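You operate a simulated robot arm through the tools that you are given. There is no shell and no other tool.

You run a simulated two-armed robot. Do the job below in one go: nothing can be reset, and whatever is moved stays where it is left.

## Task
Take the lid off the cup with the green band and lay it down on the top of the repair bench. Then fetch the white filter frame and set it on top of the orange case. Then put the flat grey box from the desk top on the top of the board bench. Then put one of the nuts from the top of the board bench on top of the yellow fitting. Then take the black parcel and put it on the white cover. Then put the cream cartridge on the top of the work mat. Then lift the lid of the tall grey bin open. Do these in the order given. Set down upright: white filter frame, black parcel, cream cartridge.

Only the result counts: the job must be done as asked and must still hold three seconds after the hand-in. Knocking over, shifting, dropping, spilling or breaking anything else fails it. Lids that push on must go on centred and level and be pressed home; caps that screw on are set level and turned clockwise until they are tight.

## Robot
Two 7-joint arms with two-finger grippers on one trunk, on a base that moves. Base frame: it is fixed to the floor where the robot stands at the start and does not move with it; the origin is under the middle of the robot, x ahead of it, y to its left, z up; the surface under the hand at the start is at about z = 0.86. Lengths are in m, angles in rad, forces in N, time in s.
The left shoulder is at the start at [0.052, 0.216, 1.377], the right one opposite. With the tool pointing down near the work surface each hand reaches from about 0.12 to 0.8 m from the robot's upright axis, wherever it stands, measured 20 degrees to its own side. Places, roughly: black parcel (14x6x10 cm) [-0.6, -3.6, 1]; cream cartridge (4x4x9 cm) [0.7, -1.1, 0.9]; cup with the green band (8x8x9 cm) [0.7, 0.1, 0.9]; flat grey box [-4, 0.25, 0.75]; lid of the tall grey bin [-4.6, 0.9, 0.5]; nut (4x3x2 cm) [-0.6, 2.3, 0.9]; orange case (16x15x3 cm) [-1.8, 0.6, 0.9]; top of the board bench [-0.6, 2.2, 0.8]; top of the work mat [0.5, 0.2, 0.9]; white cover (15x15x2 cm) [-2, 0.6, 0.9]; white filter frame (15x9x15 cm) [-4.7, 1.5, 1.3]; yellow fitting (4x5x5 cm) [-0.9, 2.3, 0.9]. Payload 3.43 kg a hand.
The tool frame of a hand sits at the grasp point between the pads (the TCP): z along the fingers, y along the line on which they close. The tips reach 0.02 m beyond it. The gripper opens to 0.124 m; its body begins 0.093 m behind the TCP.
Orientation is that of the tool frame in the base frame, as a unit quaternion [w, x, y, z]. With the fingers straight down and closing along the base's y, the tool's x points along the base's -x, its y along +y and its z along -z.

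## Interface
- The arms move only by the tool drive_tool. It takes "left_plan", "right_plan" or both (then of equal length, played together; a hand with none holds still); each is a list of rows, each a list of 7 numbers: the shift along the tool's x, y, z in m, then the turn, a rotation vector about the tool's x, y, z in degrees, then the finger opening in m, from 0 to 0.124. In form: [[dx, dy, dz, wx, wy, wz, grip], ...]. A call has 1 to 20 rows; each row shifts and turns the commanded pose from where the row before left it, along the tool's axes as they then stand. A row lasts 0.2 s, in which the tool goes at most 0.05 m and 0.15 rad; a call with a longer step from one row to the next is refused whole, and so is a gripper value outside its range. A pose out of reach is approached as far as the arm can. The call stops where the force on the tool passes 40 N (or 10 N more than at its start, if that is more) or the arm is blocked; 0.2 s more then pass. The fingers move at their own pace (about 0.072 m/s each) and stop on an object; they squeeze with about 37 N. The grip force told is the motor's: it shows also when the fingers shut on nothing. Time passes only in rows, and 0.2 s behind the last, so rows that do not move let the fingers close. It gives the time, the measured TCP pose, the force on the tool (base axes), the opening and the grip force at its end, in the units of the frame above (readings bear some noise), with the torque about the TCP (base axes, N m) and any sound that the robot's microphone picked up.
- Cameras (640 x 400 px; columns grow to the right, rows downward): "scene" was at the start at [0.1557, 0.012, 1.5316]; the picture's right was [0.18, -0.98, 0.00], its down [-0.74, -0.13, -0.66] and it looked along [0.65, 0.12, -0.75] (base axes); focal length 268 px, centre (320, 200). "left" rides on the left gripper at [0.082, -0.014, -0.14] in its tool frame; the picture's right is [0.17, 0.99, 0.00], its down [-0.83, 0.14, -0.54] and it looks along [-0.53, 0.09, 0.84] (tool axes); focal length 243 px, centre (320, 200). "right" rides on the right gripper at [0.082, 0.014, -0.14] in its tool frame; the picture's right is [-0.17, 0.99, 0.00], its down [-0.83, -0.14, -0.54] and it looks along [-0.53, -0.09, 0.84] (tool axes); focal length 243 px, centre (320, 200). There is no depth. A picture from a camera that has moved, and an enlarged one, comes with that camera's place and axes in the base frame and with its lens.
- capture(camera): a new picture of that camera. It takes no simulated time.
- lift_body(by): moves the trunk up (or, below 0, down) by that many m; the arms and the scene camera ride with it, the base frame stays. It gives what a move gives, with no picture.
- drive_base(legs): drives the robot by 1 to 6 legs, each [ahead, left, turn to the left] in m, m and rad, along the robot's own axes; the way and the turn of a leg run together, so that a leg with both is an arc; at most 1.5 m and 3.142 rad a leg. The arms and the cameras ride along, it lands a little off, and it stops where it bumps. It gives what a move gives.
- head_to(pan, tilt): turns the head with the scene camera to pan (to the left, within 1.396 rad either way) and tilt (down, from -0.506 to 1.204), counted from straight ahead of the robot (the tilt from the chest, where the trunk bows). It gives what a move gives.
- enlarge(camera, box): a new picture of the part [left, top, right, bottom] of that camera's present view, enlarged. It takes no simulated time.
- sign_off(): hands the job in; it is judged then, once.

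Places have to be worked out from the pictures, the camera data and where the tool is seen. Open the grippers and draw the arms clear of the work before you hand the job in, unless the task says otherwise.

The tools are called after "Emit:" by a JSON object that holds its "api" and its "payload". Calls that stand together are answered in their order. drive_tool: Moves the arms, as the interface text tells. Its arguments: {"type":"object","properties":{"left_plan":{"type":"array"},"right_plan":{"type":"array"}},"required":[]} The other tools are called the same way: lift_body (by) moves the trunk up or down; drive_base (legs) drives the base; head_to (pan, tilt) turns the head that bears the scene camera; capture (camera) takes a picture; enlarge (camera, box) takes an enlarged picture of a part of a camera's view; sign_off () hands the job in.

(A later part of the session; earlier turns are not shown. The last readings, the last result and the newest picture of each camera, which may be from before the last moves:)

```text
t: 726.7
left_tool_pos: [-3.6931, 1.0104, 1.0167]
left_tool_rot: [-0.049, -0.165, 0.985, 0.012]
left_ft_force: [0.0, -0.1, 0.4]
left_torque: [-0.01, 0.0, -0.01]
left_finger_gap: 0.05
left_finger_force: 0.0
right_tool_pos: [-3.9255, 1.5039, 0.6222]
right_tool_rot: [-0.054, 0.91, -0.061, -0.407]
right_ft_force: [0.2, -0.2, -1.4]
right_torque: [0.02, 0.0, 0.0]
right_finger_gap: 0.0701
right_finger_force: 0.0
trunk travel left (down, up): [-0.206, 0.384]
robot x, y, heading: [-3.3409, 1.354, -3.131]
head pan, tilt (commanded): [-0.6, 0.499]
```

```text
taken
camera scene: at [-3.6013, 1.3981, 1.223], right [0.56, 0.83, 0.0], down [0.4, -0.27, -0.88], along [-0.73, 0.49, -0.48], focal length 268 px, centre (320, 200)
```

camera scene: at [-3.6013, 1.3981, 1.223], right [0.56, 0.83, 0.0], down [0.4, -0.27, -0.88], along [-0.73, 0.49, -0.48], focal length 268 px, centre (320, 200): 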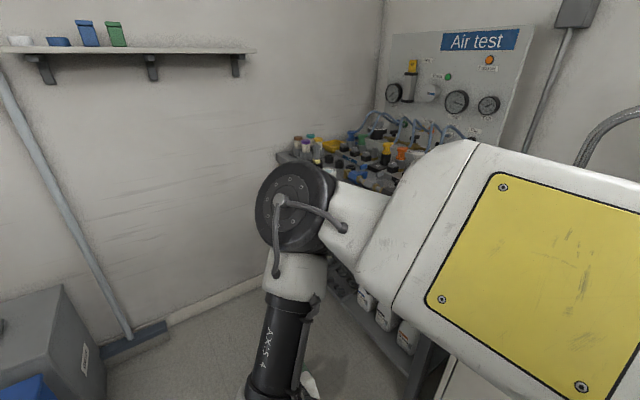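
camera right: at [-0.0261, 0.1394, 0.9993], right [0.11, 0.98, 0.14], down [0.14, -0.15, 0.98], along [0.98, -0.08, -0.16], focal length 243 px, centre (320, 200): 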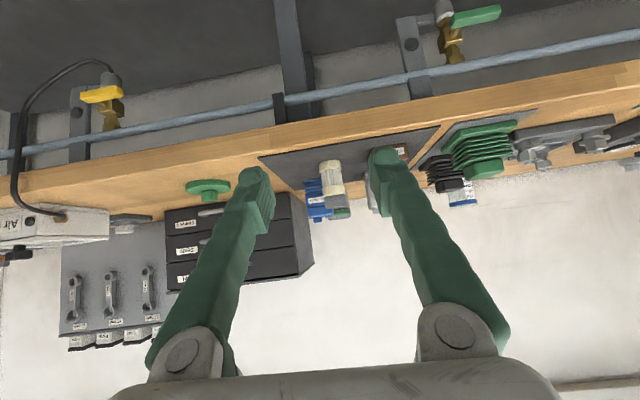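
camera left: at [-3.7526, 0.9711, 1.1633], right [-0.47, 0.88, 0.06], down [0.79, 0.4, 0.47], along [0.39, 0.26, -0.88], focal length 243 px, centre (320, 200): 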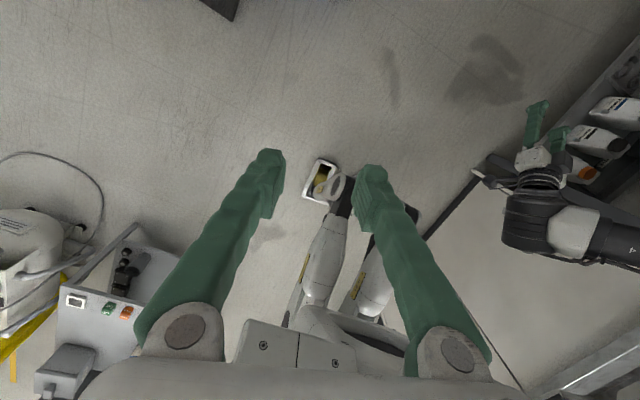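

The right upper arm was close to the sink counter; nothing appears displaced. I move away from the counter and turn left to face the bins' open (+y) side.

Emit:
{"api": "drive_base", "payload": {"legs": [[0.0, 0.1, 0.0], [0, 0, 1.56]]}}

Emit:
{"api": "head_to", "payload": {"pan": -0.6, "tilt": 0.5}}

Emit:
{"api": "capture", "payload": {"camera": "scene"}}

```text
t: 733.9
left_tool_pos: [-3.0017, 0.893, 1.0179]
left_tool_rot: [0.044, 0.809, -0.586, 0.025]
left_ft_force: [0.3, 0.7, -0.6]
left_torque: [0.0, 0.0, 0.0]
left_finger_gap: 0.0504
left_finger_force: 0.0
right_tool_pos: [-3.4993, 0.6686, 0.6222]
right_tool_rot: [0.247, 0.69, 0.597, -0.327]
right_ft_force: [-0.5, 0.3, -0.3]
right_torque: [-0.01, -0.01, 0.01]
right_finger_gap: 0.0699
right_finger_force: 0.2
trunk travel left (down, up): [-0.206, 0.384]
robot x, y, heading: [-3.3374, 1.2502, -1.575]
head pan, tilt (commanded): [-0.6, 0.499]
```

```text
t: 734.5
left_tool_pos: [-3.0018, 0.8925, 1.0173]
left_tool_rot: [0.043, 0.809, -0.585, 0.025]
left_ft_force: [-0.3, -0.9, 0.0]
left_torque: [-0.03, -0.01, -0.02]
left_finger_gap: 0.0499
left_finger_force: 0.1
right_tool_pos: [-3.4995, 0.6681, 0.6208]
right_tool_rot: [0.249, 0.689, 0.597, -0.326]
right_ft_force: [0.1, -0.1, -0.4]
right_torque: [0.0, 0.0, 0.01]
right_finger_gap: 0.0702
right_finger_force: 0.1
trunk travel left (down, up): [-0.206, 0.384]
robot x, y, heading: [-3.3421, 1.2506, -1.57]
head pan, tilt (commanded): [-0.6, 0.499]
```

```text
taken
camera scene: at [-3.3893, 0.9875, 1.2229], right [-0.82, 0.57, 0.0], down [0.27, 0.39, -0.88], along [-0.5, -0.72, -0.48], focal length 268 px, centre (320, 200)
```

scene: 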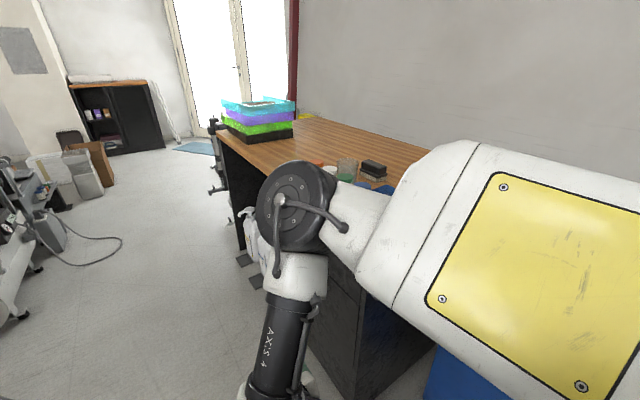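

The right elbow is near the desk corner, so I first back off 0.17 m (+y), and turn the right hand to straight down, closing along y (for the lid's bar handle), raising it to z ≈ 0.72.

Emit:
{"api": "drive_base", "payload": {"legs": [[-0.17, 0.0, 0.0]]}}

Emit:
{"api": "drive_tool", "payload": {"right_plan": [[0, 0, -0.03, 0, 0, 0, 0.06], [0, 0, -0.03, 0, 0, 0, 0.06], [0, 0, 0, 2.66, 3.48, 6.38, 0.06], [0, 0, 0, 2.66, 3.48, 6.38, 0.06], [0, 0, 0, 2.66, 3.48, 6.38, 0.06], [0, 0, 0, 2.66, 3.48, 6.38, 0.06], [0, 0, 0, 2.66, 3.48, 6.38, 0.06], [0, 0, 0, 2.66, 3.48, 6.38, 0.06], [0, 0, 0, 2.66, 3.48, 6.38, 0.06], [0, 0, 0, 2.66, 3.48, 6.38, 0.06], [0, 0, 0, 2.66, 3.48, 6.38, 0.06], [0, 0, 0, 2.66, 3.48, 6.38, 0.06], [0, 0, 0, 2.66, 3.48, 6.38, 0.06], [0, 0, 0, 2.66, 3.48, 6.38, 0.06]]}}

```text
t: 736.2
left_tool_pos: [-3.0008, 1.0601, 1.0178]
left_tool_rot: [0.043, 0.809, -0.585, 0.025]
left_ft_force: [0.0, 0.8, 0.4]
left_torque: [0.0, 0.0, 0.01]
left_finger_gap: 0.0498
left_finger_force: 0.1
right_tool_pos: [-3.4991, 0.8347, 0.6209]
right_tool_rot: [0.249, 0.69, 0.596, -0.327]
right_ft_force: [0.2, 0.4, 0.4]
right_torque: [-0.05, 0.0, -0.06]
right_finger_gap: 0.0701
right_finger_force: 0.1
trunk travel left (down, up): [-0.206, 0.384]
robot x, y, heading: [-3.3376, 1.4201, -1.574]
head pan, tilt (commanded): [-0.6, 0.499]
```

```text
t: 736.8
left_tool_pos: [-3.0025, 1.0599, 1.0174]
left_tool_rot: [0.044, 0.809, -0.586, 0.027]
left_ft_force: [0.9, -0.3, 0.7]
left_torque: [-0.03, -0.04, 0.0]
left_finger_gap: 0.0497
left_finger_force: 0.1
right_tool_pos: [-3.5843, 0.8714, 0.6418]
right_tool_rot: [0.196, 0.75, 0.529, -0.345]
right_ft_force: [0.6, 0.4, -0.3]
right_torque: [0.0, 0.01, 0.01]
right_finger_gap: 0.0601
right_finger_force: 0.1
trunk travel left (down, up): [-0.206, 0.384]
robot x, y, heading: [-3.3373, 1.4182, -1.576]
head pan, tilt (commanded): [-0.6, 0.499]
stopped in row 3 (right hand): the arm was blocked; the commanded pose is now the measured one
```

Blocked again, likely the forearm against the robot's own leg at this low height. I raise the trunk 0.15 m and retry the turn.

Emit:
{"api": "lift_body", "payload": {"by": 0.15}}

Emit:
{"api": "head_to", "payload": {"pan": -0.5, "tilt": 0.8}}

Emit:
{"api": "capture", "payload": {"camera": "scene"}}

```text
t: 738.5
left_tool_pos: [-3.0014, 1.0596, 1.1674]
left_tool_rot: [0.043, 0.809, -0.586, 0.024]
left_ft_force: [0.3, 0.7, -0.5]
left_torque: [-0.01, 0.01, 0.02]
left_finger_gap: 0.05
left_finger_force: 0.0
right_tool_pos: [-3.5836, 0.8701, 0.7935]
right_tool_rot: [0.199, 0.746, 0.533, -0.345]
right_ft_force: [-0.1, 0.1, 0.5]
right_torque: [-0.02, -0.01, 0.0]
right_finger_gap: 0.06
right_finger_force: 0.1
trunk travel left (down, up): [-0.356, 0.234]
robot x, y, heading: [-3.3412, 1.4179, -1.576]
head pan, tilt (commanded): [-0.6, 0.499]
```

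```text
t: 739.3
left_tool_pos: [-3.002, 1.0609, 1.1661]
left_tool_rot: [0.044, 0.809, -0.586, 0.026]
left_ft_force: [0.1, -0.2, -0.1]
left_torque: [-0.01, -0.01, -0.02]
left_finger_gap: 0.0497
left_finger_force: 0.1
right_tool_pos: [-3.5831, 0.8688, 0.7956]
right_tool_rot: [0.199, 0.747, 0.532, -0.347]
right_ft_force: [-0.4, 0.3, 0.5]
right_torque: [0.05, 0.0, -0.02]
right_finger_gap: 0.0601
right_finger_force: 0.0
trunk travel left (down, up): [-0.356, 0.234]
robot x, y, heading: [-3.3398, 1.4159, -1.576]
head pan, tilt (commanded): [-0.499, 0.799]
```

```text
taken
camera scene: at [-3.3764, 1.2036, 1.3527], right [-0.88, 0.48, 0.0], down [0.35, 0.63, -0.7], along [-0.34, -0.61, -0.72], focal length 268 px, centre (320, 200)
```

scene: 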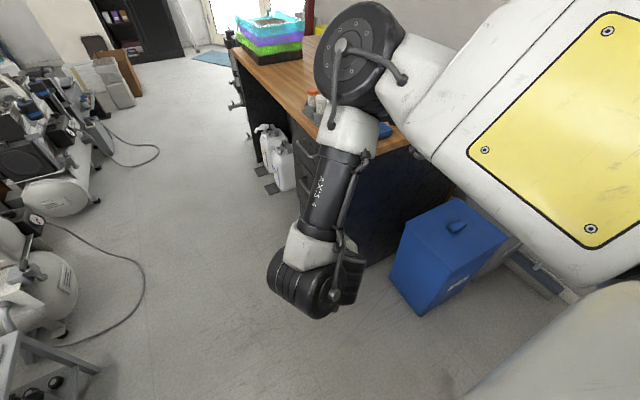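

I retry the turn to vertical at this height, in 11 steps.

Emit:
{"api": "drive_tool", "payload": {"right_plan": [[0, 0, 0, 2.26, 3.95, 6.05, 0.06], [0, 0, 0, 2.26, 3.95, 6.05, 0.06], [0, 0, 0, 2.26, 3.95, 6.05, 0.06], [0, 0, 0, 2.26, 3.95, 6.05, 0.06], [0, 0, 0, 2.26, 3.95, 6.05, 0.06], [0, 0, 0, 2.26, 3.95, 6.05, 0.06], [0, 0, 0, 2.26, 3.95, 6.05, 0.06], [0, 0, 0, 2.26, 3.95, 6.05, 0.06], [0, 0, 0, 2.26, 3.95, 6.05, 0.06], [0, 0, 0, 2.26, 3.95, 6.05, 0.06], [0, 0, 0, 2.26, 3.95, 6.05, 0.06]]}}

```text
t: 741.7
left_tool_pos: [-3.0027, 1.061, 1.167]
left_tool_rot: [0.043, 0.808, -0.587, 0.026]
left_ft_force: [-0.4, 0.4, 0.4]
left_torque: [-0.01, 0.01, 0.0]
left_finger_gap: 0.05
left_finger_force: 0.1
right_tool_pos: [-3.5823, 0.8707, 0.7948]
right_tool_rot: [0.0, 1.0, 0.001, 0.001]
right_ft_force: [-0.1, 0.9, -0.6]
right_torque: [-0.01, -0.01, 0.04]
right_finger_gap: 0.0601
right_finger_force: 0.1
trunk travel left (down, up): [-0.356, 0.234]
robot x, y, heading: [-3.3396, 1.4175, -1.577]
head pan, tilt (commanded): [-0.499, 0.799]
```

The right hand is now straight down. I extend it further to the robot's right (toward -x) before strafing, to keep the shoulder clear of the wall shelf.

Emit:
{"api": "drive_tool", "payload": {"right_plan": [[-0.042, 0, 0, 0, 0, 0, 0.06], [-0.042, 0, 0, 0, 0, 0, 0.06], [-0.042, 0, 0, 0, 0, 0, 0.06], [-0.042, 0, 0, 0, 0, 0, 0.06], [-0.042, 0, 0, 0, 0, 0, 0.06]]}}

```text
t: 742.9
left_tool_pos: [-3.0021, 1.0603, 1.1676]
left_tool_rot: [0.043, 0.809, -0.586, 0.027]
left_ft_force: [-0.6, -0.3, -0.2]
left_torque: [0.01, -0.03, 0.0]
left_finger_gap: 0.05
left_finger_force: 0.0
right_tool_pos: [-3.7937, 0.8694, 0.794]
right_tool_rot: [0.0, 1.0, 0.002, 0.001]
right_ft_force: [0.0, 0.4, -0.2]
right_torque: [-0.03, -0.04, 0.01]
right_finger_gap: 0.0599
right_finger_force: 0.2
trunk travel left (down, up): [-0.356, 0.234]
robot x, y, heading: [-3.3353, 1.4238, -1.577]
head pan, tilt (commanded): [-0.499, 0.799]
```

Now I strafe right 0.8 m so the hand comes over the grey bin's handle.

Emit:
{"api": "drive_base", "payload": {"legs": [[0.0, -0.8, 0.006]]}}

Emit:
{"api": "capture", "payload": {"camera": "right"}}

Emit:
{"api": "head_to", "payload": {"pan": -0.7, "tilt": 0.8}}

Emit:
{"api": "capture", "payload": {"camera": "scene"}}

```text
t: 752.5
left_tool_pos: [-3.7287, 1.0674, 1.165]
left_tool_rot: [0.05, 0.811, -0.583, 0.019]
left_ft_force: [-1.7, -0.6, -0.7]
left_torque: [0.01, -0.02, 0.0]
left_finger_gap: 0.0499
left_finger_force: 0.0
right_tool_pos: [-4.521, 0.8704, 0.803]
right_tool_rot: [0.001, 1.0, 0.008, -0.006]
right_ft_force: [-0.1, 0.8, 0.2]
right_torque: [0.02, 0.0, 0.01]
right_finger_gap: 0.0603
right_finger_force: 0.0
trunk travel left (down, up): [-0.356, 0.234]
robot x, y, heading: [-4.0841, 1.4221, -1.564]
head pan, tilt (commanded): [-0.499, 0.799]
stopped in leg 1: the robot was blocked; the commanded pose is now the measured one
```

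```text
taken
camera right: at [-4.437, 0.8579, 0.9426], right [-0.15, -0.99, 0.0], down [-0.82, 0.13, 0.55], along [-0.55, 0.08, -0.83], focal length 243 px, centre (320, 200)
```

right: 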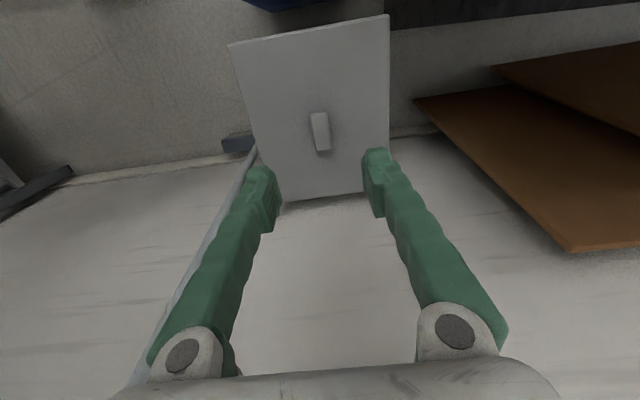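

```text
t: 753.3
left_tool_pos: [-3.7288, 1.0656, 1.163]
left_tool_rot: [0.049, 0.81, -0.584, 0.019]
left_ft_force: [-0.4, 0.5, -0.7]
left_torque: [-0.01, -0.02, 0.03]
left_finger_gap: 0.0499
left_finger_force: 0.1
right_tool_pos: [-4.5217, 0.871, 0.8031]
right_tool_rot: [0.0, 1.0, 0.006, -0.007]
right_ft_force: [-0.6, -0.1, 0.0]
right_torque: [-0.02, -0.01, -0.01]
right_finger_gap: 0.0601
right_finger_force: 0.0
trunk travel left (down, up): [-0.356, 0.234]
robot x, y, heading: [-4.084, 1.4214, -1.565]
head pan, tilt (commanded): [-0.7, 0.799]
```

```text
taken
camera scene: at [-4.1137, 1.2169, 1.3537], right [-0.77, 0.64, 0.01], down [0.45, 0.55, -0.71], along [-0.46, -0.54, -0.71], focal length 268 px, centre (320, 200)
```

scene: 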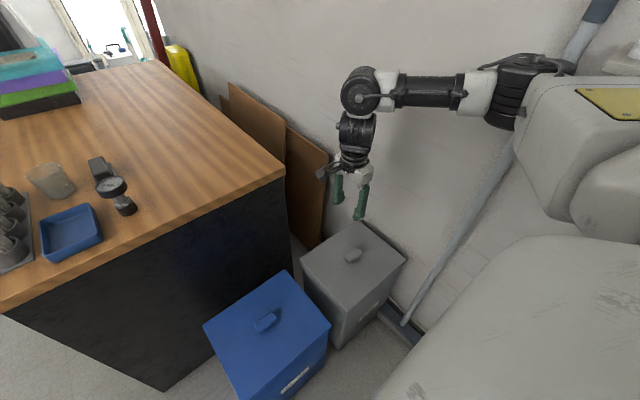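

The base was blocked; the right elbow may be touching the broom pole. I immediately move 5 cm back to the left and look at the broom.

Emit:
{"api": "drive_base", "payload": {"legs": [[0.0, 0.06, 0.0]]}}

Emit:
{"api": "head_to", "payload": {"pan": -1.2, "tilt": 0.4}}

Emit:
{"api": "capture", "payload": {"camera": "scene"}}

```text
t: 754.7
left_tool_pos: [-3.6877, 1.0643, 1.1682]
left_tool_rot: [0.044, 0.81, -0.585, 0.025]
left_ft_force: [-0.1, 0.2, -0.5]
left_torque: [-0.02, -0.02, 0.0]
left_finger_gap: 0.0499
left_finger_force: 0.1
right_tool_pos: [-4.4758, 0.87, 0.7957]
right_tool_rot: [0.0, 1.0, 0.006, 0.001]
right_ft_force: [-0.1, 0.8, 0.6]
right_torque: [0.02, 0.01, -0.01]
right_finger_gap: 0.0599
right_finger_force: 0.0
trunk travel left (down, up): [-0.356, 0.234]
robot x, y, heading: [-4.0233, 1.423, -1.564]
head pan, tilt (commanded): [-0.7, 0.799]
```

```text
t: 755.7
left_tool_pos: [-3.6886, 1.0652, 1.1677]
left_tool_rot: [0.044, 0.81, -0.585, 0.026]
left_ft_force: [-0.3, 1.5, -0.3]
left_torque: [0.02, 0.0, -0.01]
left_finger_gap: 0.0498
left_finger_force: 0.0
right_tool_pos: [-4.4763, 0.8704, 0.7952]
right_tool_rot: [0.0, 1.0, 0.006, 0.0]
right_ft_force: [-0.5, 0.6, -0.4]
right_torque: [-0.02, -0.05, 0.04]
right_finger_gap: 0.0599
right_finger_force: 0.1
trunk travel left (down, up): [-0.356, 0.234]
robot x, y, heading: [-4.0247, 1.4222, -1.576]
head pan, tilt (commanded): [-1.201, 0.4]
```

```text
taken
camera scene: at [-4.1109, 1.243, 1.3877], right [-0.36, 0.93, 0.0], down [0.36, 0.14, -0.92], along [-0.86, -0.33, -0.39], focal length 268 px, centre (320, 200)
```

scene: 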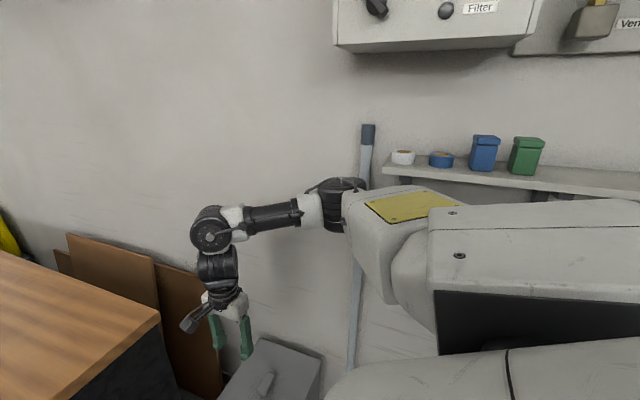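

The broom and shelf items are in place. The block was more likely the robot's rear against the corner bench (which starts at x ≈ -4.06). I move 8 cm forward first, then right again.

Emit:
{"api": "drive_base", "payload": {"legs": [[0.08, 0.0, 0.005], [0.0, -0.11, 0.0]]}}

Emit:
{"api": "capture", "payload": {"camera": "right"}}

```text
t: 758.5
left_tool_pos: [-3.7711, 0.9808, 1.1616]
left_tool_rot: [0.044, 0.816, -0.576, 0.021]
left_ft_force: [-0.3, 0.1, 0.2]
left_torque: [-0.04, 0.01, -0.01]
left_finger_gap: 0.05
left_finger_force: 0.1
right_tool_pos: [-4.5494, 0.7703, 0.7945]
right_tool_rot: [-0.005, 1.0, 0.024, -0.003]
right_ft_force: [1.0, 0.2, -0.3]
right_torque: [0.03, -0.01, 0.01]
right_finger_gap: 0.0601
right_finger_force: 0.0
trunk travel left (down, up): [-0.356, 0.234]
robot x, y, heading: [-4.1312, 1.3371, -1.547]
head pan, tilt (commanded): [-1.201, 0.4]
stopped in leg 2: the robot was blocked; the commanded pose is now the measured one
```

```text
taken
camera right: at [-4.4673, 0.7595, 0.9339], right [-0.12, -0.99, -0.01], down [-0.83, 0.09, 0.55], along [-0.54, 0.07, -0.84], focal length 243 px, centre (320, 200)
```

right: 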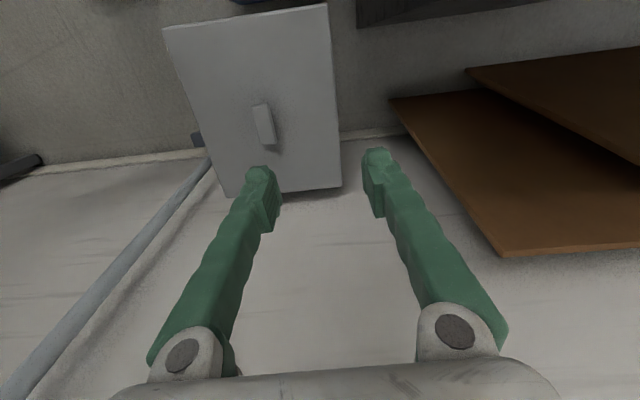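

It got almost all the way. The handle is at about (-4.58, 0.88). I enlarge the view of the lid to look for the hinge side.

Emit:
{"api": "enlarge", "payload": {"camera": "right", "box": [140, 0, 360, 210]}}

Emit:
{"api": "head_to", "payload": {"pan": -0.75, "tilt": 0.85}}

Emit:
{"api": "enlarge", "payload": {"camera": "scene", "box": [230, 180, 450, 380]}}

```text
1.90 times, centred on (250, 105) of right
camera zoom: at [-4.4673, 0.7595, 0.9339], right [-0.12, -0.99, -0.01], down [-0.83, 0.09, 0.55], along [-0.54, 0.07, -0.84], focal length 462 px, centre (453, 381)
```

zoom: 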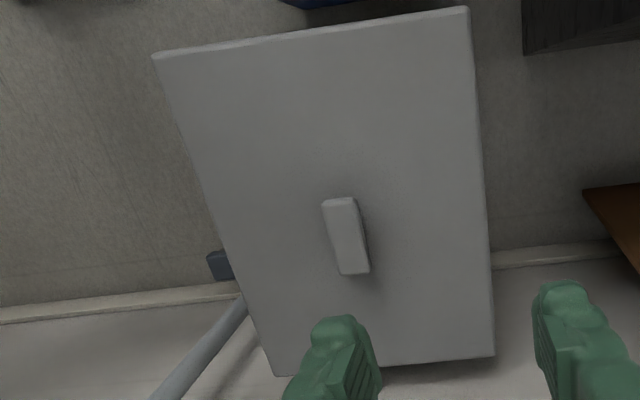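

```text
t: 759.4
left_tool_pos: [-3.7714, 0.9766, 1.1594]
left_tool_rot: [0.044, 0.815, -0.577, 0.019]
left_ft_force: [0.4, 0.3, 0.3]
left_torque: [0.02, 0.0, -0.03]
left_finger_gap: 0.0498
left_finger_force: 0.0
right_tool_pos: [-4.5545, 0.7709, 0.7935]
right_tool_rot: [-0.006, 1.0, 0.021, -0.004]
right_ft_force: [0.0, 0.8, 0.6]
right_torque: [-0.03, 0.02, 0.01]
right_finger_gap: 0.0598
right_finger_force: 0.0
trunk travel left (down, up): [-0.356, 0.234]
robot x, y, heading: [-4.1262, 1.3375, -1.551]
head pan, tilt (commanded): [-0.75, 0.85]
```

```text
2.00 times, centred on (340, 280) of scene
camera zoom: at [-4.162, 1.1235, 1.3472], right [-0.74, 0.67, 0.02], down [0.49, 0.56, -0.66], along [-0.45, -0.48, -0.75], focal length 536 px, centre (280, 40)
```

zoom: 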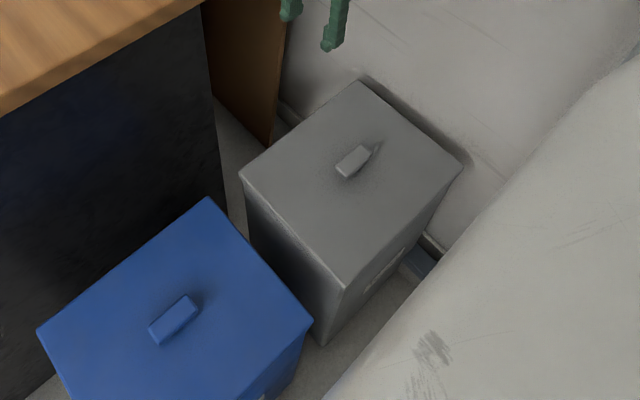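

No hinge is visible; the labels face +y, so the hinge is probably on the far (-y) side, parallel to the handle bar. I move the right hand over the handle and down to z ≈ 0.62.

Emit:
{"api": "drive_tool", "payload": {"right_plan": [[-0.004, -0.0218, 0.034, 0, 0, 0, 0.06], [-0.004, -0.0218, 0.034, 0, 0, 0, 0.06], [-0.004, -0.0218, 0.034, 0, 0, 0, 0.06], [-0.004, -0.0218, 0.034, 0, 0, 0, 0.06], [-0.004, -0.0218, 0.034, 0, 0, 0, 0.06]]}}

Emit:
{"api": "capture", "payload": {"camera": "right"}}

```text
t: 760.8
left_tool_pos: [-3.7554, 1.0075, 1.1631]
left_tool_rot: [0.043, 0.835, -0.548, 0.024]
left_ft_force: [0.5, 0.8, -0.7]
left_torque: [-0.04, 0.03, -0.02]
left_finger_gap: 0.0497
left_finger_force: 0.1
right_tool_pos: [-4.5467, 0.8428, 0.6281]
right_tool_rot: [0.004, 0.998, 0.057, 0.001]
right_ft_force: [-0.1, -1.0, -0.3]
right_torque: [-0.01, 0.01, 0.04]
right_finger_gap: 0.0599
right_finger_force: 0.0
trunk travel left (down, up): [-0.356, 0.234]
robot x, y, heading: [-4.1321, 1.3361, -1.477]
head pan, tilt (commanded): [-0.75, 0.85]
stopped in row 5 (right hand): the arm was blocked; the commanded pose is now the measured one
```

```text
taken
camera right: at [-4.465, 0.8391, 0.769], right [-0.05, -1.0, 0.01], down [-0.84, 0.05, 0.54], along [-0.54, 0.02, -0.84], focal length 243 px, centre (320, 200)
```

right: 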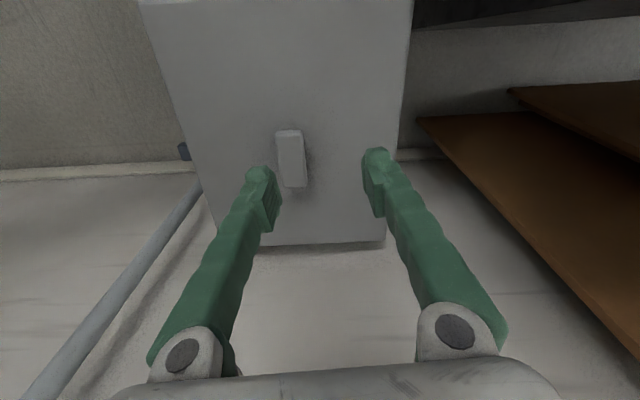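

The base heading shifted by 4°, so the right arm is pressing against something. I stop and look at the right elbow.

Emit:
{"api": "head_to", "payload": {"pan": -1.25, "tilt": 0.3}}

Emit:
{"api": "capture", "payload": {"camera": "scene"}}

```text
t: 761.8
left_tool_pos: [-3.7545, 1.0009, 1.1616]
left_tool_rot: [0.041, 0.835, -0.549, 0.022]
left_ft_force: [0.0, -0.2, 0.4]
left_torque: [-0.02, -0.03, 0.04]
left_finger_gap: 0.0504
left_finger_force: 0.0
right_tool_pos: [-4.5498, 0.8446, 0.6261]
right_tool_rot: [0.001, 0.998, 0.055, 0.0]
right_ft_force: [0.1, 0.5, 0.0]
right_torque: [0.0, 0.02, 0.0]
right_finger_gap: 0.06
right_finger_force: 0.1
trunk travel left (down, up): [-0.356, 0.234]
robot x, y, heading: [-4.1317, 1.339, -1.486]
head pan, tilt (commanded): [-1.25, 0.3]
```

```text
taken
camera scene: at [-4.1923, 1.1451, 1.3958], right [-0.4, 0.92, 0.01], down [0.27, 0.13, -0.96], along [-0.88, -0.38, -0.29], focal length 268 px, centre (320, 200)
```

scene: 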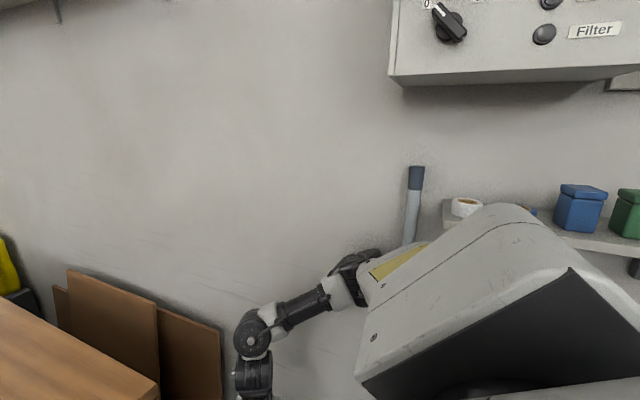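

The upper arm is up against the wall shelf's end. I retreat: strafe left 0.12 m, away from the shelf and wall.

Emit:
{"api": "drive_base", "payload": {"legs": [[0.0, 0.12, 0.0]]}}

Emit:
{"api": "capture", "payload": {"camera": "scene"}}

```text
t: 764.0
left_tool_pos: [-3.6455, 1.0213, 1.1674]
left_tool_rot: [0.043, 0.833, -0.551, 0.028]
left_ft_force: [-0.1, 0.3, -0.2]
left_torque: [0.03, -0.03, -0.01]
left_finger_gap: 0.0501
left_finger_force: 0.0
right_tool_pos: [-4.4382, 0.8614, 0.6275]
right_tool_rot: [0.005, 0.999, 0.052, 0.002]
right_ft_force: [-0.5, -0.9, 0.2]
right_torque: [0.01, 0.01, 0.03]
right_finger_gap: 0.0601
right_finger_force: 0.1
trunk travel left (down, up): [-0.356, 0.234]
robot x, y, heading: [-4.0102, 1.3504, -1.488]
head pan, tilt (commanded): [-1.25, 0.3]
```

```text
taken
camera scene: at [-4.0836, 1.167, 1.397], right [-0.39, 0.92, 0.0], down [0.27, 0.12, -0.96], along [-0.88, -0.37, -0.3], focal length 268 px, centre (320, 200)
```

scene: 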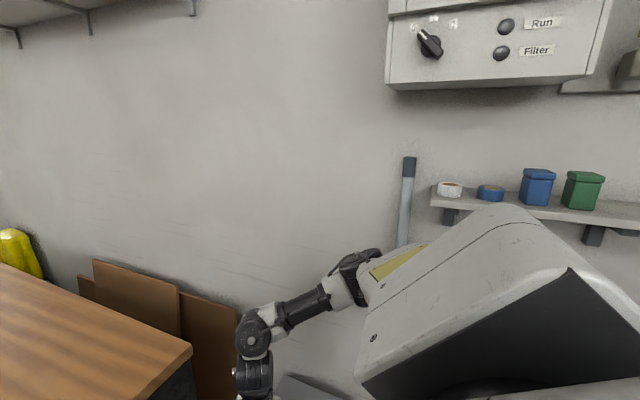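

All undisturbed. I'll do this with the left arm while facing the wall instead. I retreat to open floor at x ≈ -3.4 and raise the trunk to rearrange the arms.

Emit:
{"api": "drive_base", "payload": {"legs": [[0.0, 0.62, -0.08]]}}

Emit:
{"api": "lift_body", "payload": {"by": 0.2}}

```text
t: 772.7
left_tool_pos: [-3.0569, 1.0169, 1.1677]
left_tool_rot: [0.045, 0.809, -0.585, 0.026]
left_ft_force: [-0.5, 0.1, -0.9]
left_torque: [-0.01, 0.0, 0.01]
left_finger_gap: 0.0502
left_finger_force: 0.1
right_tool_pos: [-3.8607, 0.9243, 0.6278]
right_tool_rot: [0.004, 1.0, 0.011, 0.002]
right_ft_force: [0.0, -0.2, 0.5]
right_torque: [-0.03, 0.01, 0.02]
right_finger_gap: 0.0599
right_finger_force: 0.0
trunk travel left (down, up): [-0.356, 0.234]
robot x, y, heading: [-3.3936, 1.3741, -1.569]
head pan, tilt (commanded): [-1.25, 0.3]
```

```text
t: 774.9
left_tool_pos: [-3.0585, 1.0168, 1.3669]
left_tool_rot: [0.043, 0.81, -0.585, 0.026]
left_ft_force: [1.0, 0.9, 0.2]
left_torque: [0.04, 0.0, 0.01]
left_finger_gap: 0.0498
left_finger_force: 0.0
right_tool_pos: [-3.8611, 0.9245, 0.8269]
right_tool_rot: [0.003, 1.0, 0.011, 0.002]
right_ft_force: [-0.5, -0.1, 0.0]
right_torque: [0.0, -0.01, 0.02]
right_finger_gap: 0.0598
right_finger_force: 0.1
trunk travel left (down, up): [-0.556, 0.034]
robot x, y, heading: [-3.3989, 1.3731, -1.572]
head pan, tilt (commanded): [-1.25, 0.3]
```

I bring the right hand in front of the body at z ≈ 1.1, then turn right 90° to face the wall.

Emit:
{"api": "drive_tool", "payload": {"right_plan": [[0.0347, 0.0056, -0.03, 0, 0, 0, 0.06], [0.0347, 0.0056, -0.03, 0, 0, 0, 0.06], [0.0347, 0.0056, -0.03, 0, 0, 0, 0.06], [0.0347, 0.0056, -0.03, 0, 0, 0, 0.06], [0.0347, 0.0056, -0.03, 0, 0, 0, 0.06], [0.0347, 0.0056, -0.03, 0, 0, 0, 0.06], [0.0347, 0.0056, -0.03, 0, 0, 0, 0.06], [0.0347, 0.0056, -0.03, 0, 0, 0, 0.06], [0.0347, 0.0056, -0.03, 0, 0, 0, 0.06]]}}

Emit:
{"api": "drive_base", "payload": {"legs": [[0, 0, -1.57]]}}

```text
t: 776.9
left_tool_pos: [-3.0557, 1.0162, 1.3664]
left_tool_rot: [0.045, 0.81, -0.585, 0.027]
left_ft_force: [1.1, 0.9, -0.2]
left_torque: [0.0, 0.05, -0.01]
left_finger_gap: 0.0502
left_finger_force: 0.1
right_tool_pos: [-3.5477, 0.8837, 1.1011]
right_tool_rot: [0.005, 1.0, 0.01, 0.001]
right_ft_force: [0.5, 0.2, -1.3]
right_torque: [0.0, 0.03, 0.02]
right_finger_gap: 0.0602
right_finger_force: 0.1
trunk travel left (down, up): [-0.556, 0.034]
robot x, y, heading: [-3.3941, 1.3732, -1.571]
head pan, tilt (commanded): [-1.25, 0.3]
```

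```text
t: 782.5
left_tool_pos: [-3.7438, 1.0277, 1.3679]
left_tool_rot: [-0.05, -0.17, 0.984, 0.012]
left_ft_force: [0.5, -0.5, 0.3]
left_torque: [0.01, 0.03, 0.01]
left_finger_gap: 0.0501
left_finger_force: 0.1
right_tool_pos: [-3.8896, 1.5161, 1.1002]
right_tool_rot: [0.005, 0.723, -0.691, -0.002]
right_ft_force: [-0.1, 0.2, -1.0]
right_torque: [0.02, 0.02, 0.02]
right_finger_gap: 0.0601
right_finger_force: 0.1
trunk travel left (down, up): [-0.556, 0.034]
robot x, y, heading: [-3.3932, 1.3734, -3.119]
head pan, tilt (commanded): [-1.25, 0.3]
```

Facing the wall now. I turn the left hand square (closing along y), extend it to the relative position it needs and lower it, still in free space.

Emit:
{"api": "drive_tool", "payload": {"left_plan": [[0, 0, 0, 0.46, -1.92, 6.53, 0.06], [0, 0, 0, 0.46, -1.92, 6.53, 0.06], [0, 0, 0, 0.46, -1.92, 6.53, 0.06], [0.0208, -0.0086, 0.0409, 0, 0, 0, 0.06], [0.0208, -0.0086, 0.0409, 0, 0, 0, 0.06], [0.0208, -0.0086, 0.0409, 0, 0, 0, 0.06], [0.0208, -0.0086, 0.0409, 0, 0, 0, 0.06], [0.0208, -0.0086, 0.0409, 0, 0, 0, 0.06], [0.0208, -0.0086, 0.0409, 0, 0, 0, 0.06], [0.0208, -0.0086, 0.0409, 0, 0, 0, 0.06], [0.0208, -0.0086, 0.0409, 0, 0, 0, 0.06], [0.0208, -0.0086, 0.0409, 0, 0, 0, 0.06], [0.0208, -0.0086, 0.0409, 0, 0, 0, 0.06], [0.0208, -0.0086, 0.0409, 0, 0, 0, 0.06]]}}

```text
t: 785.5
left_tool_pos: [-3.9593, 0.928, 0.9301]
left_tool_rot: [-0.001, -0.001, 1.0, 0.001]
left_ft_force: [-0.2, -0.5, 0.1]
left_torque: [0.02, -0.02, 0.0]
left_finger_gap: 0.0601
left_finger_force: 0.1
left hand out of reach, approached as far as the arm can: row 14
right_tool_pos: [-3.8891, 1.5149, 1.1]
right_tool_rot: [0.004, 0.722, -0.691, -0.002]
right_ft_force: [0.1, 0.2, 1.0]
right_torque: [-0.02, -0.01, 0.02]
right_finger_gap: 0.0602
right_finger_force: 0.0
trunk travel left (down, up): [-0.556, 0.034]
robot x, y, heading: [-3.3934, 1.3779, -3.117]
head pan, tilt (commanded): [-1.25, 0.3]
```

Good. I shift 8 cm left, away from the sink counter, then lower the trunk 0.28 m.

Emit:
{"api": "drive_base", "payload": {"legs": [[0.0, 0.07, -0.024]]}}

Emit:
{"api": "lift_body", "payload": {"by": -0.28}}

Emit:
{"api": "head_to", "payload": {"pan": 0.5, "tilt": 0.7}}

Emit:
{"api": "capture", "payload": {"camera": "scene"}}

```text
t: 787.1
left_tool_pos: [-3.9687, 0.8748, 0.9321]
left_tool_rot: [0.0, 0.012, 1.0, 0.0]
left_ft_force: [-0.5, 0.1, 1.4]
left_torque: [0.0, 0.01, 0.01]
left_finger_gap: 0.0598
left_finger_force: 0.2
right_tool_pos: [-3.8843, 1.4596, 1.0995]
right_tool_rot: [0.005, 0.714, -0.7, -0.001]
right_ft_force: [0.2, 0.0, 0.5]
right_torque: [0.0, 0.0, 0.0]
right_finger_gap: 0.0603
right_finger_force: 0.0
trunk travel left (down, up): [-0.556, 0.034]
robot x, y, heading: [-3.395, 1.3041, -3.138]
head pan, tilt (commanded): [-1.25, 0.3]
```

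```text
t: 789.9
left_tool_pos: [-3.9678, 0.8733, 0.6513]
left_tool_rot: [-0.001, 0.012, 1.0, 0.001]
left_ft_force: [0.1, -0.4, 0.1]
left_torque: [0.02, -0.01, 0.02]
left_finger_gap: 0.06
left_finger_force: 0.0
right_tool_pos: [-3.8842, 1.4588, 0.8191]
right_tool_rot: [0.005, 0.714, -0.7, -0.001]
right_ft_force: [-0.7, 0.6, -0.7]
right_torque: [0.01, -0.03, 0.02]
right_finger_gap: 0.0601
right_finger_force: 0.0
trunk travel left (down, up): [-0.276, 0.314]
robot x, y, heading: [-3.3949, 1.3019, -3.142]
head pan, tilt (commanded): [-1.25, 0.3]
```

```text
t: 791.7
left_tool_pos: [-3.9677, 0.8732, 0.6504]
left_tool_rot: [0.0, 0.012, 1.0, 0.001]
left_ft_force: [0.0, -0.3, 0.6]
left_torque: [-0.02, 0.01, 0.02]
left_finger_gap: 0.0601
left_finger_force: 0.1
right_tool_pos: [-3.8852, 1.46, 0.82]
right_tool_rot: [0.004, 0.714, -0.7, -0.002]
right_ft_force: [0.1, -0.9, -0.2]
right_torque: [0.01, -0.03, 0.02]
right_finger_gap: 0.0599
right_finger_force: 0.1
trunk travel left (down, up): [-0.276, 0.314]
robot x, y, heading: [-3.3943, 1.3057, -3.138]
head pan, tilt (commanded): [0.499, 0.7]
```

```text
taken
camera scene: at [-3.6313, 1.2623, 1.2814], right [-0.48, 0.88, 0.0], down [0.57, 0.31, -0.77], along [-0.67, -0.37, -0.64], focal length 268 px, centre (320, 200)
```

scene: 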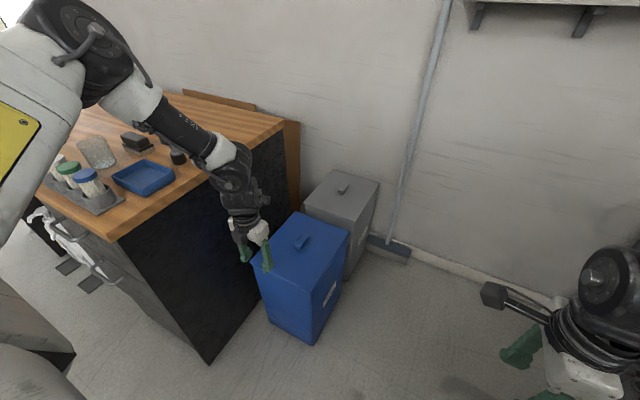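

The left hand is ready at low height. I drive forward 0.6 m (shifting 3 cm right to stay clear of the blue bin), bringing the hand above the grey lid.

Emit:
{"api": "drive_base", "payload": {"legs": [[0.6, -0.03, 0.0]]}}

Emit:
{"api": "capture", "payload": {"camera": "left"}}

Emit:
{"api": "capture", "payload": {"camera": "scene"}}

```text
t: 795.8
left_tool_pos: [-4.5702, 0.9033, 0.6513]
left_tool_rot: [-0.001, 0.013, 1.0, 0.001]
left_ft_force: [-0.3, 0.1, -0.9]
left_torque: [0.01, -0.01, 0.03]
left_finger_gap: 0.06
left_finger_force: 0.1
right_tool_pos: [-4.4847, 1.4912, 0.8194]
right_tool_rot: [0.004, 0.714, -0.7, -0.002]
right_ft_force: [0.3, -0.7, -0.7]
right_torque: [-0.01, 0.0, 0.01]
right_finger_gap: 0.0599
right_finger_force: 0.2
trunk travel left (down, up): [-0.276, 0.314]
robot x, y, heading: [-3.9952, 1.3322, 3.14]
head pan, tilt (commanded): [0.499, 0.7]
```

```text
taken
camera left: at [-4.6511, 0.8947, 0.7921], right [-0.14, 0.99, 0.0], down [0.83, 0.12, 0.54], along [0.53, 0.08, -0.84], focal length 243 px, centre (320, 200)
```

left: 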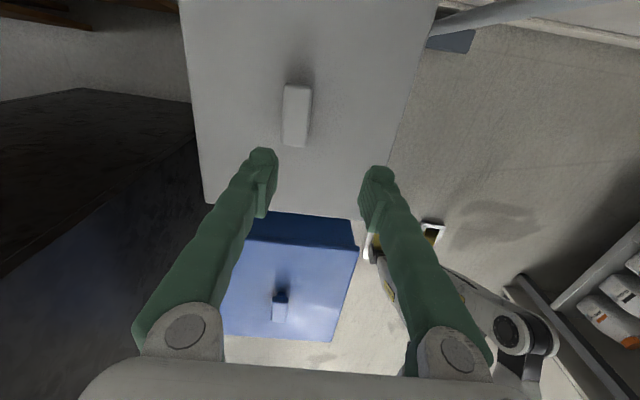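

```text
taken
camera scene: at [-4.2322, 1.2933, 1.2813], right [-0.48, 0.88, 0.0], down [0.57, 0.31, -0.76], along [-0.67, -0.37, -0.64], focal length 268 px, centre (320, 200)
```

scene: 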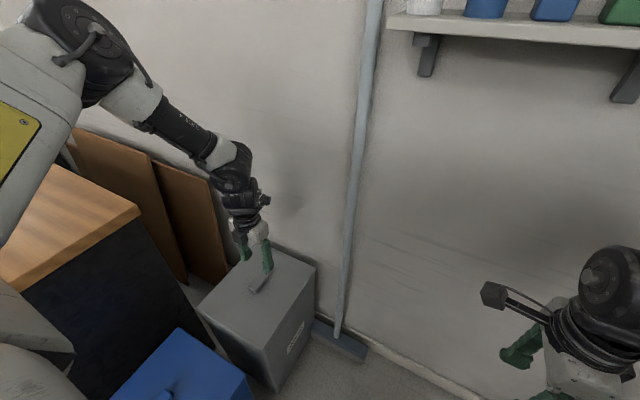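

Clear and well placed. The handle is at (-4.577, 0.877). I move over it and down to z ≈ 0.53.

Emit:
{"api": "drive_tool", "payload": {"left_plan": [[0.0023, -0.0087, 0.04, 0, 0, 0, 0.06], [0.0023, -0.0087, 0.04, 0, 0, 0, 0.06], [0.0023, -0.0087, 0.04, 0, 0, 0, 0.06]]}}

Emit:
{"api": "capture", "payload": {"camera": "left"}}

Emit:
{"api": "enlarge", "payload": {"camera": "scene", "box": [180, 160, 340, 390]}}

```text
t: 796.6
left_tool_pos: [-4.5778, 0.8786, 0.5315]
left_tool_rot: [-0.001, 0.013, 1.0, 0.001]
left_ft_force: [-0.1, -0.1, 1.2]
left_torque: [0.0, -0.01, 0.01]
left_finger_gap: 0.06
left_finger_force: 0.0
right_tool_pos: [-4.4856, 1.4906, 0.8193]
right_tool_rot: [0.004, 0.714, -0.7, -0.001]
right_ft_force: [0.3, 0.2, 0.5]
right_torque: [0.01, 0.02, 0.02]
right_finger_gap: 0.0598
right_finger_force: 0.1
trunk travel left (down, up): [-0.276, 0.314]
robot x, y, heading: [-3.9924, 1.3343, 3.139]
head pan, tilt (commanded): [0.499, 0.7]
```

```text
taken
camera left: at [-4.659, 0.8685, 0.6718], right [-0.14, 0.99, 0.0], down [0.83, 0.12, 0.54], along [0.53, 0.08, -0.84], focal length 243 px, centre (320, 200)
```

left: 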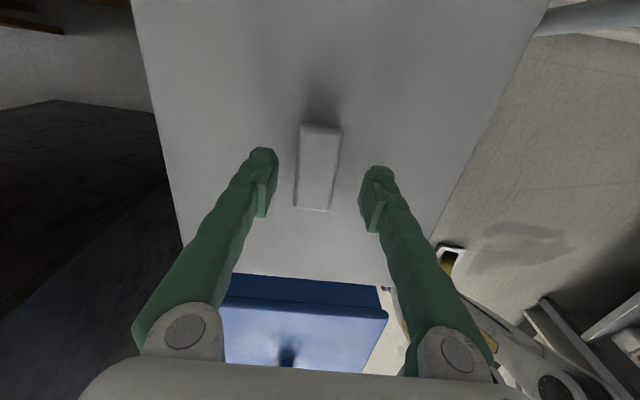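

```text
1.74 times, centred on (260, 275) of scene
camera zoom: at [-4.2328, 1.2926, 1.2812], right [-0.48, 0.88, 0.0], down [0.57, 0.31, -0.76], along [-0.67, -0.36, -0.64], focal length 466 px, centre (424, 70)
```

zoom: 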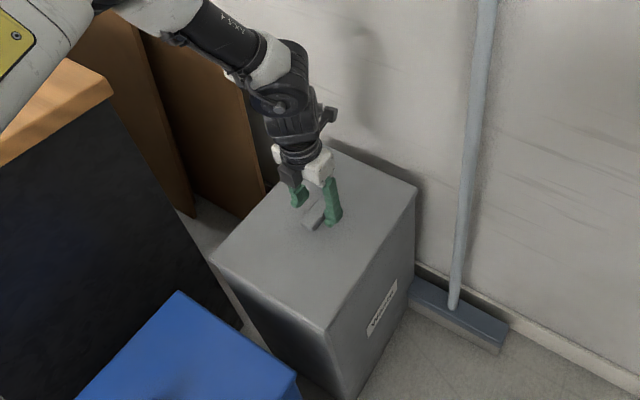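

The handle is between the fingers. I lower in small steps until the tips touch the lid.

Emit:
{"api": "drive_tool", "payload": {"left_plan": [[0, 0, 0.012, 0, 0, 0, 0.06], [0, 0, 0.012, 0, 0, 0, 0.06]]}}

```text
t: 797.2
left_tool_pos: [-4.5765, 0.8807, 0.507]
left_tool_rot: [0.0, 0.013, 1.0, 0.001]
left_ft_force: [-0.6, -0.5, 1.1]
left_torque: [0.0, 0.02, -0.01]
left_finger_gap: 0.0603
left_finger_force: 0.1
right_tool_pos: [-4.4858, 1.4908, 0.8203]
right_tool_rot: [0.004, 0.714, -0.7, -0.002]
right_ft_force: [-0.4, 0.2, 0.1]
right_torque: [0.02, -0.03, 0.0]
right_finger_gap: 0.0601
right_finger_force: 0.0
trunk travel left (down, up): [-0.276, 0.314]
robot x, y, heading: [-3.9943, 1.3352, 3.136]
head pan, tilt (commanded): [0.499, 0.7]
```

No contact yet at z 0.507. I continue 8 mm down.

Emit:
{"api": "drive_tool", "payload": {"left_plan": [[0, 0, 0.004, 0, 0, 0, 0.06], [0, 0, 0.004, 0, 0, 0, 0.06]]}}

Emit:
{"api": "capture", "payload": {"camera": "left"}}

```text
t: 797.8
left_tool_pos: [-4.5768, 0.8796, 0.5]
left_tool_rot: [0.0, 0.013, 1.0, 0.002]
left_ft_force: [-1.0, 0.1, 0.1]
left_torque: [0.03, 0.0, 0.01]
left_finger_gap: 0.0599
left_finger_force: 0.0
right_tool_pos: [-4.4855, 1.4912, 0.8201]
right_tool_rot: [0.003, 0.714, -0.7, -0.003]
right_ft_force: [0.2, 0.9, 0.1]
right_torque: [0.01, 0.0, -0.02]
right_finger_gap: 0.0599
right_finger_force: 0.1
trunk travel left (down, up): [-0.276, 0.314]
robot x, y, heading: [-3.9935, 1.3345, 3.142]
head pan, tilt (commanded): [0.499, 0.7]
```

```text
taken
camera left: at [-4.6585, 0.8693, 0.6401], right [-0.14, 0.99, 0.0], down [0.83, 0.12, 0.54], along [0.53, 0.08, -0.84], focal length 243 px, centre (320, 200)
```

left: 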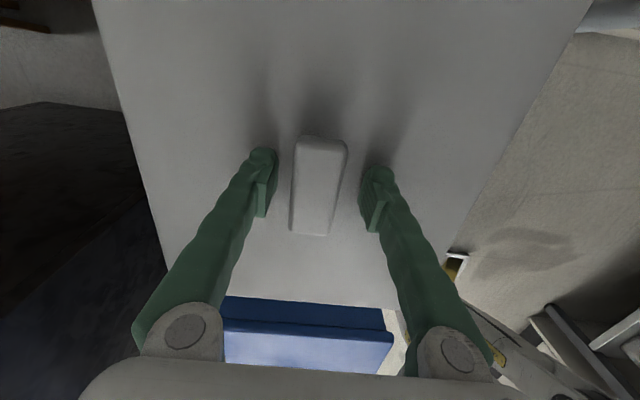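

The fingers now flank the handle. I lower another 10 mm, watching the force.

Emit:
{"api": "drive_tool", "payload": {"left_plan": [[0, 0, 0.005, 0, 0, 0, 0.06], [0, 0, 0.005, 0, 0, 0, 0.06]]}}

```text
t: 798.4
left_tool_pos: [-4.5774, 0.8776, 0.4964]
left_tool_rot: [-0.002, 0.011, 1.0, 0.0]
left_ft_force: [11.4, 1.4, 36.4]
left_torque: [-0.1, -0.3, 0.04]
left_finger_gap: 0.0591
left_finger_force: 0.1
right_tool_pos: [-4.4821, 1.491, 0.8208]
right_tool_rot: [0.006, 0.714, -0.7, -0.003]
right_ft_force: [-0.8, 0.6, 0.5]
right_torque: [0.03, 0.01, 0.0]
right_finger_gap: 0.0601
right_finger_force: 0.1
trunk travel left (down, up): [-0.276, 0.314]
robot x, y, heading: [-3.9968, 1.3379, 3.141]
head pan, tilt (commanded): [0.499, 0.7]
stopped in row 2 (left hand): the force on the tool passed its limit at 46 N (the readings are from after the stop); the commanded pose is now the measured one
```

The tips touched the lid (z 0.496). I raise 4 mm and close on the handle.

Emit:
{"api": "drive_tool", "payload": {"left_plan": [[0, 0, -0.004, 0, 0, 0, 0.06], [0, 0, -0.002, 0, 0, 0, 0.06], [0, 0, 0, 0, 0, 0, 0.0], [0, 0, 0, 0, 0, 0, 0.0], [0, 0, 0, 0, 0, 0, 0.0]]}}

Emit:
{"api": "capture", "payload": {"camera": "left"}}

```text
t: 799.6
left_tool_pos: [-4.5775, 0.8757, 0.4979]
left_tool_rot: [-0.002, 0.011, 1.0, -0.001]
left_ft_force: [-0.9, -9.1, -2.8]
left_torque: [-0.13, 0.24, 1.31]
left_finger_gap: 0.0268
left_finger_force: 44.5
right_tool_pos: [-4.4853, 1.4899, 0.8197]
right_tool_rot: [0.005, 0.714, -0.7, -0.002]
right_ft_force: [-0.1, -0.4, 0.7]
right_torque: [-0.01, 0.02, -0.01]
right_finger_gap: 0.0601
right_finger_force: 0.1
trunk travel left (down, up): [-0.276, 0.314]
robot x, y, heading: [-3.9943, 1.3328, 3.14]
head pan, tilt (commanded): [0.499, 0.7]
```

```text
taken
camera left: at [-4.6593, 0.8659, 0.6389], right [-0.14, 0.99, 0.0], down [0.83, 0.12, 0.54], along [0.53, 0.08, -0.84], focal length 243 px, centre (320, 200)
```

left: 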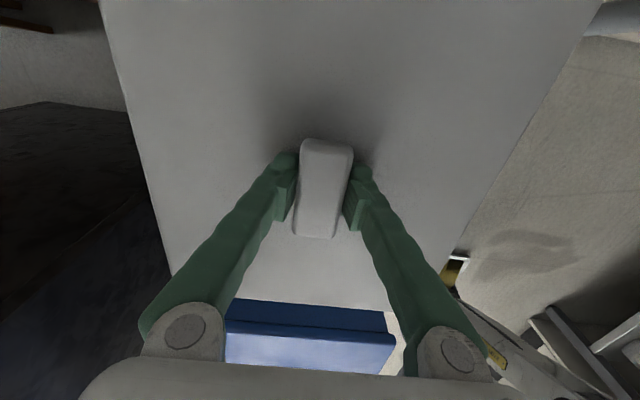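

The handle is gripped (27 mm) with some twist (1.3 N·m) and side force, so I let the hand comply: turn -2.5° and shift 1.5 mm toward -y.

Emit:
{"api": "drive_tool", "payload": {"left_plan": [[0, -0.0015, 0, 0, 0, -2.5, 0.0], [0, 0, 0, 0, 0, 0, 0.0]]}}

```text
t: 800.2
left_tool_pos: [-4.5782, 0.8759, 0.4979]
left_tool_rot: [-0.001, -0.008, 1.0, 0.0]
left_ft_force: [-0.9, -11.7, -2.8]
left_torque: [-0.19, -0.25, -1.64]
left_finger_gap: 0.0263
left_finger_force: 44.8
right_tool_pos: [-4.4852, 1.4895, 0.8198]
right_tool_rot: [0.004, 0.714, -0.7, -0.002]
right_ft_force: [0.3, 0.5, -0.5]
right_torque: [0.01, -0.01, 0.01]
right_finger_gap: 0.0601
right_finger_force: 0.0
trunk travel left (down, up): [-0.276, 0.314]
robot x, y, heading: [-3.9936, 1.341, 3.139]
head pan, tilt (commanded): [0.499, 0.7]
```

Slightly overdone; I turn back +1.4° and shift 2 mm more toward -y.

Emit:
{"api": "drive_tool", "payload": {"left_plan": [[0, -0.002, 0, 0, 0, 1.4, 0.0], [0, 0, 0, 0, 0, 0, 0.0]]}}

```text
t: 800.8
left_tool_pos: [-4.5768, 0.8756, 0.4992]
left_tool_rot: [-0.001, 0.002, 1.0, 0.001]
left_ft_force: [3.2, -1.5, -5.8]
left_torque: [0.29, -0.13, 1.63]
left_finger_gap: 0.0259
left_finger_force: 45.0
right_tool_pos: [-4.4851, 1.4895, 0.8191]
right_tool_rot: [0.004, 0.713, -0.701, -0.002]
right_ft_force: [0.8, 0.4, 0.0]
right_torque: [-0.03, 0.0, 0.01]
right_finger_gap: 0.0602
right_finger_force: 0.1
trunk travel left (down, up): [-0.276, 0.314]
robot x, y, heading: [-3.9909, 1.3394, 3.138]
head pan, tilt (commanded): [0.499, 0.7]
```

Forces are small now. I lift gently 8 mm straight up to feel which way the lid turns.

Emit:
{"api": "drive_tool", "payload": {"left_plan": [[0, 0, -0.004, 0, 0, 0, 0.0], [0, 0, -0.004, 0, 0, 0, 0.0]]}}

Emit:
{"api": "enlarge", "payload": {"camera": "scene", "box": [180, 160, 340, 390]}}

Emit:
{"api": "capture", "payload": {"camera": "left"}}

```text
t: 801.4
left_tool_pos: [-4.5774, 0.8729, 0.5048]
left_tool_rot: [-0.001, 0.003, 1.0, 0.0]
left_ft_force: [3.4, -6.4, -9.7]
left_torque: [0.53, -0.65, 1.12]
left_finger_gap: 0.0256
left_finger_force: 44.3
right_tool_pos: [-4.4855, 1.4901, 0.8204]
right_tool_rot: [0.005, 0.714, -0.7, -0.002]
right_ft_force: [-0.3, 0.2, -0.1]
right_torque: [0.0, 0.04, 0.04]
right_finger_gap: 0.0596
right_finger_force: 0.1
trunk travel left (down, up): [-0.276, 0.314]
robot x, y, heading: [-3.9928, 1.3339, 3.143]
head pan, tilt (commanded): [0.499, 0.7]
```

```text
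1.74 times, centred on (260, 275) of scene
camera zoom: at [-4.2326, 1.2919, 1.2812], right [-0.48, 0.88, 0.0], down [0.57, 0.31, -0.76], along [-0.67, -0.36, -0.64], focal length 466 px, centre (424, 70)
```

zoom: 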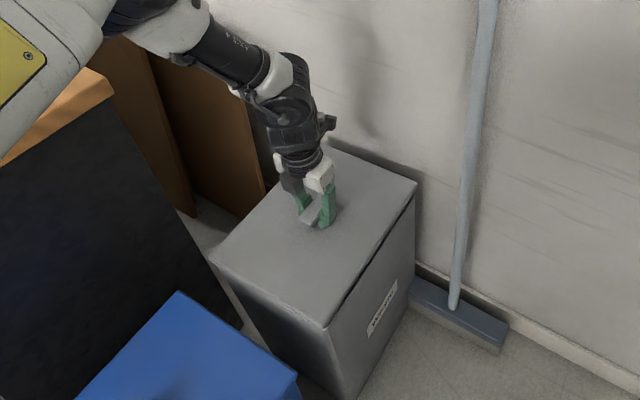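

```text
taken
camera left: at [-4.6595, 0.8616, 0.6462], right [-0.16, 0.99, 0.0], down [0.83, 0.14, 0.54], along [0.53, 0.09, -0.84], focal length 243 px, centre (320, 200)
```

left: 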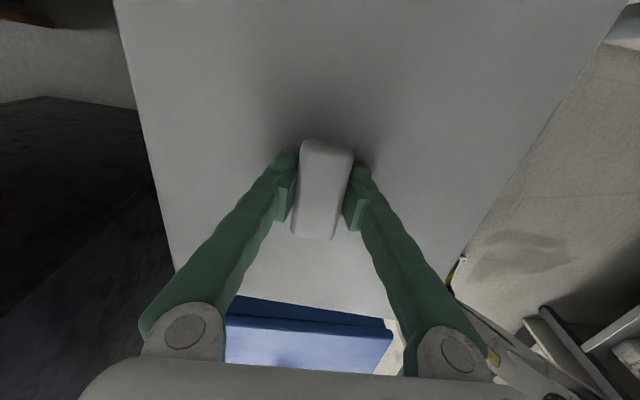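

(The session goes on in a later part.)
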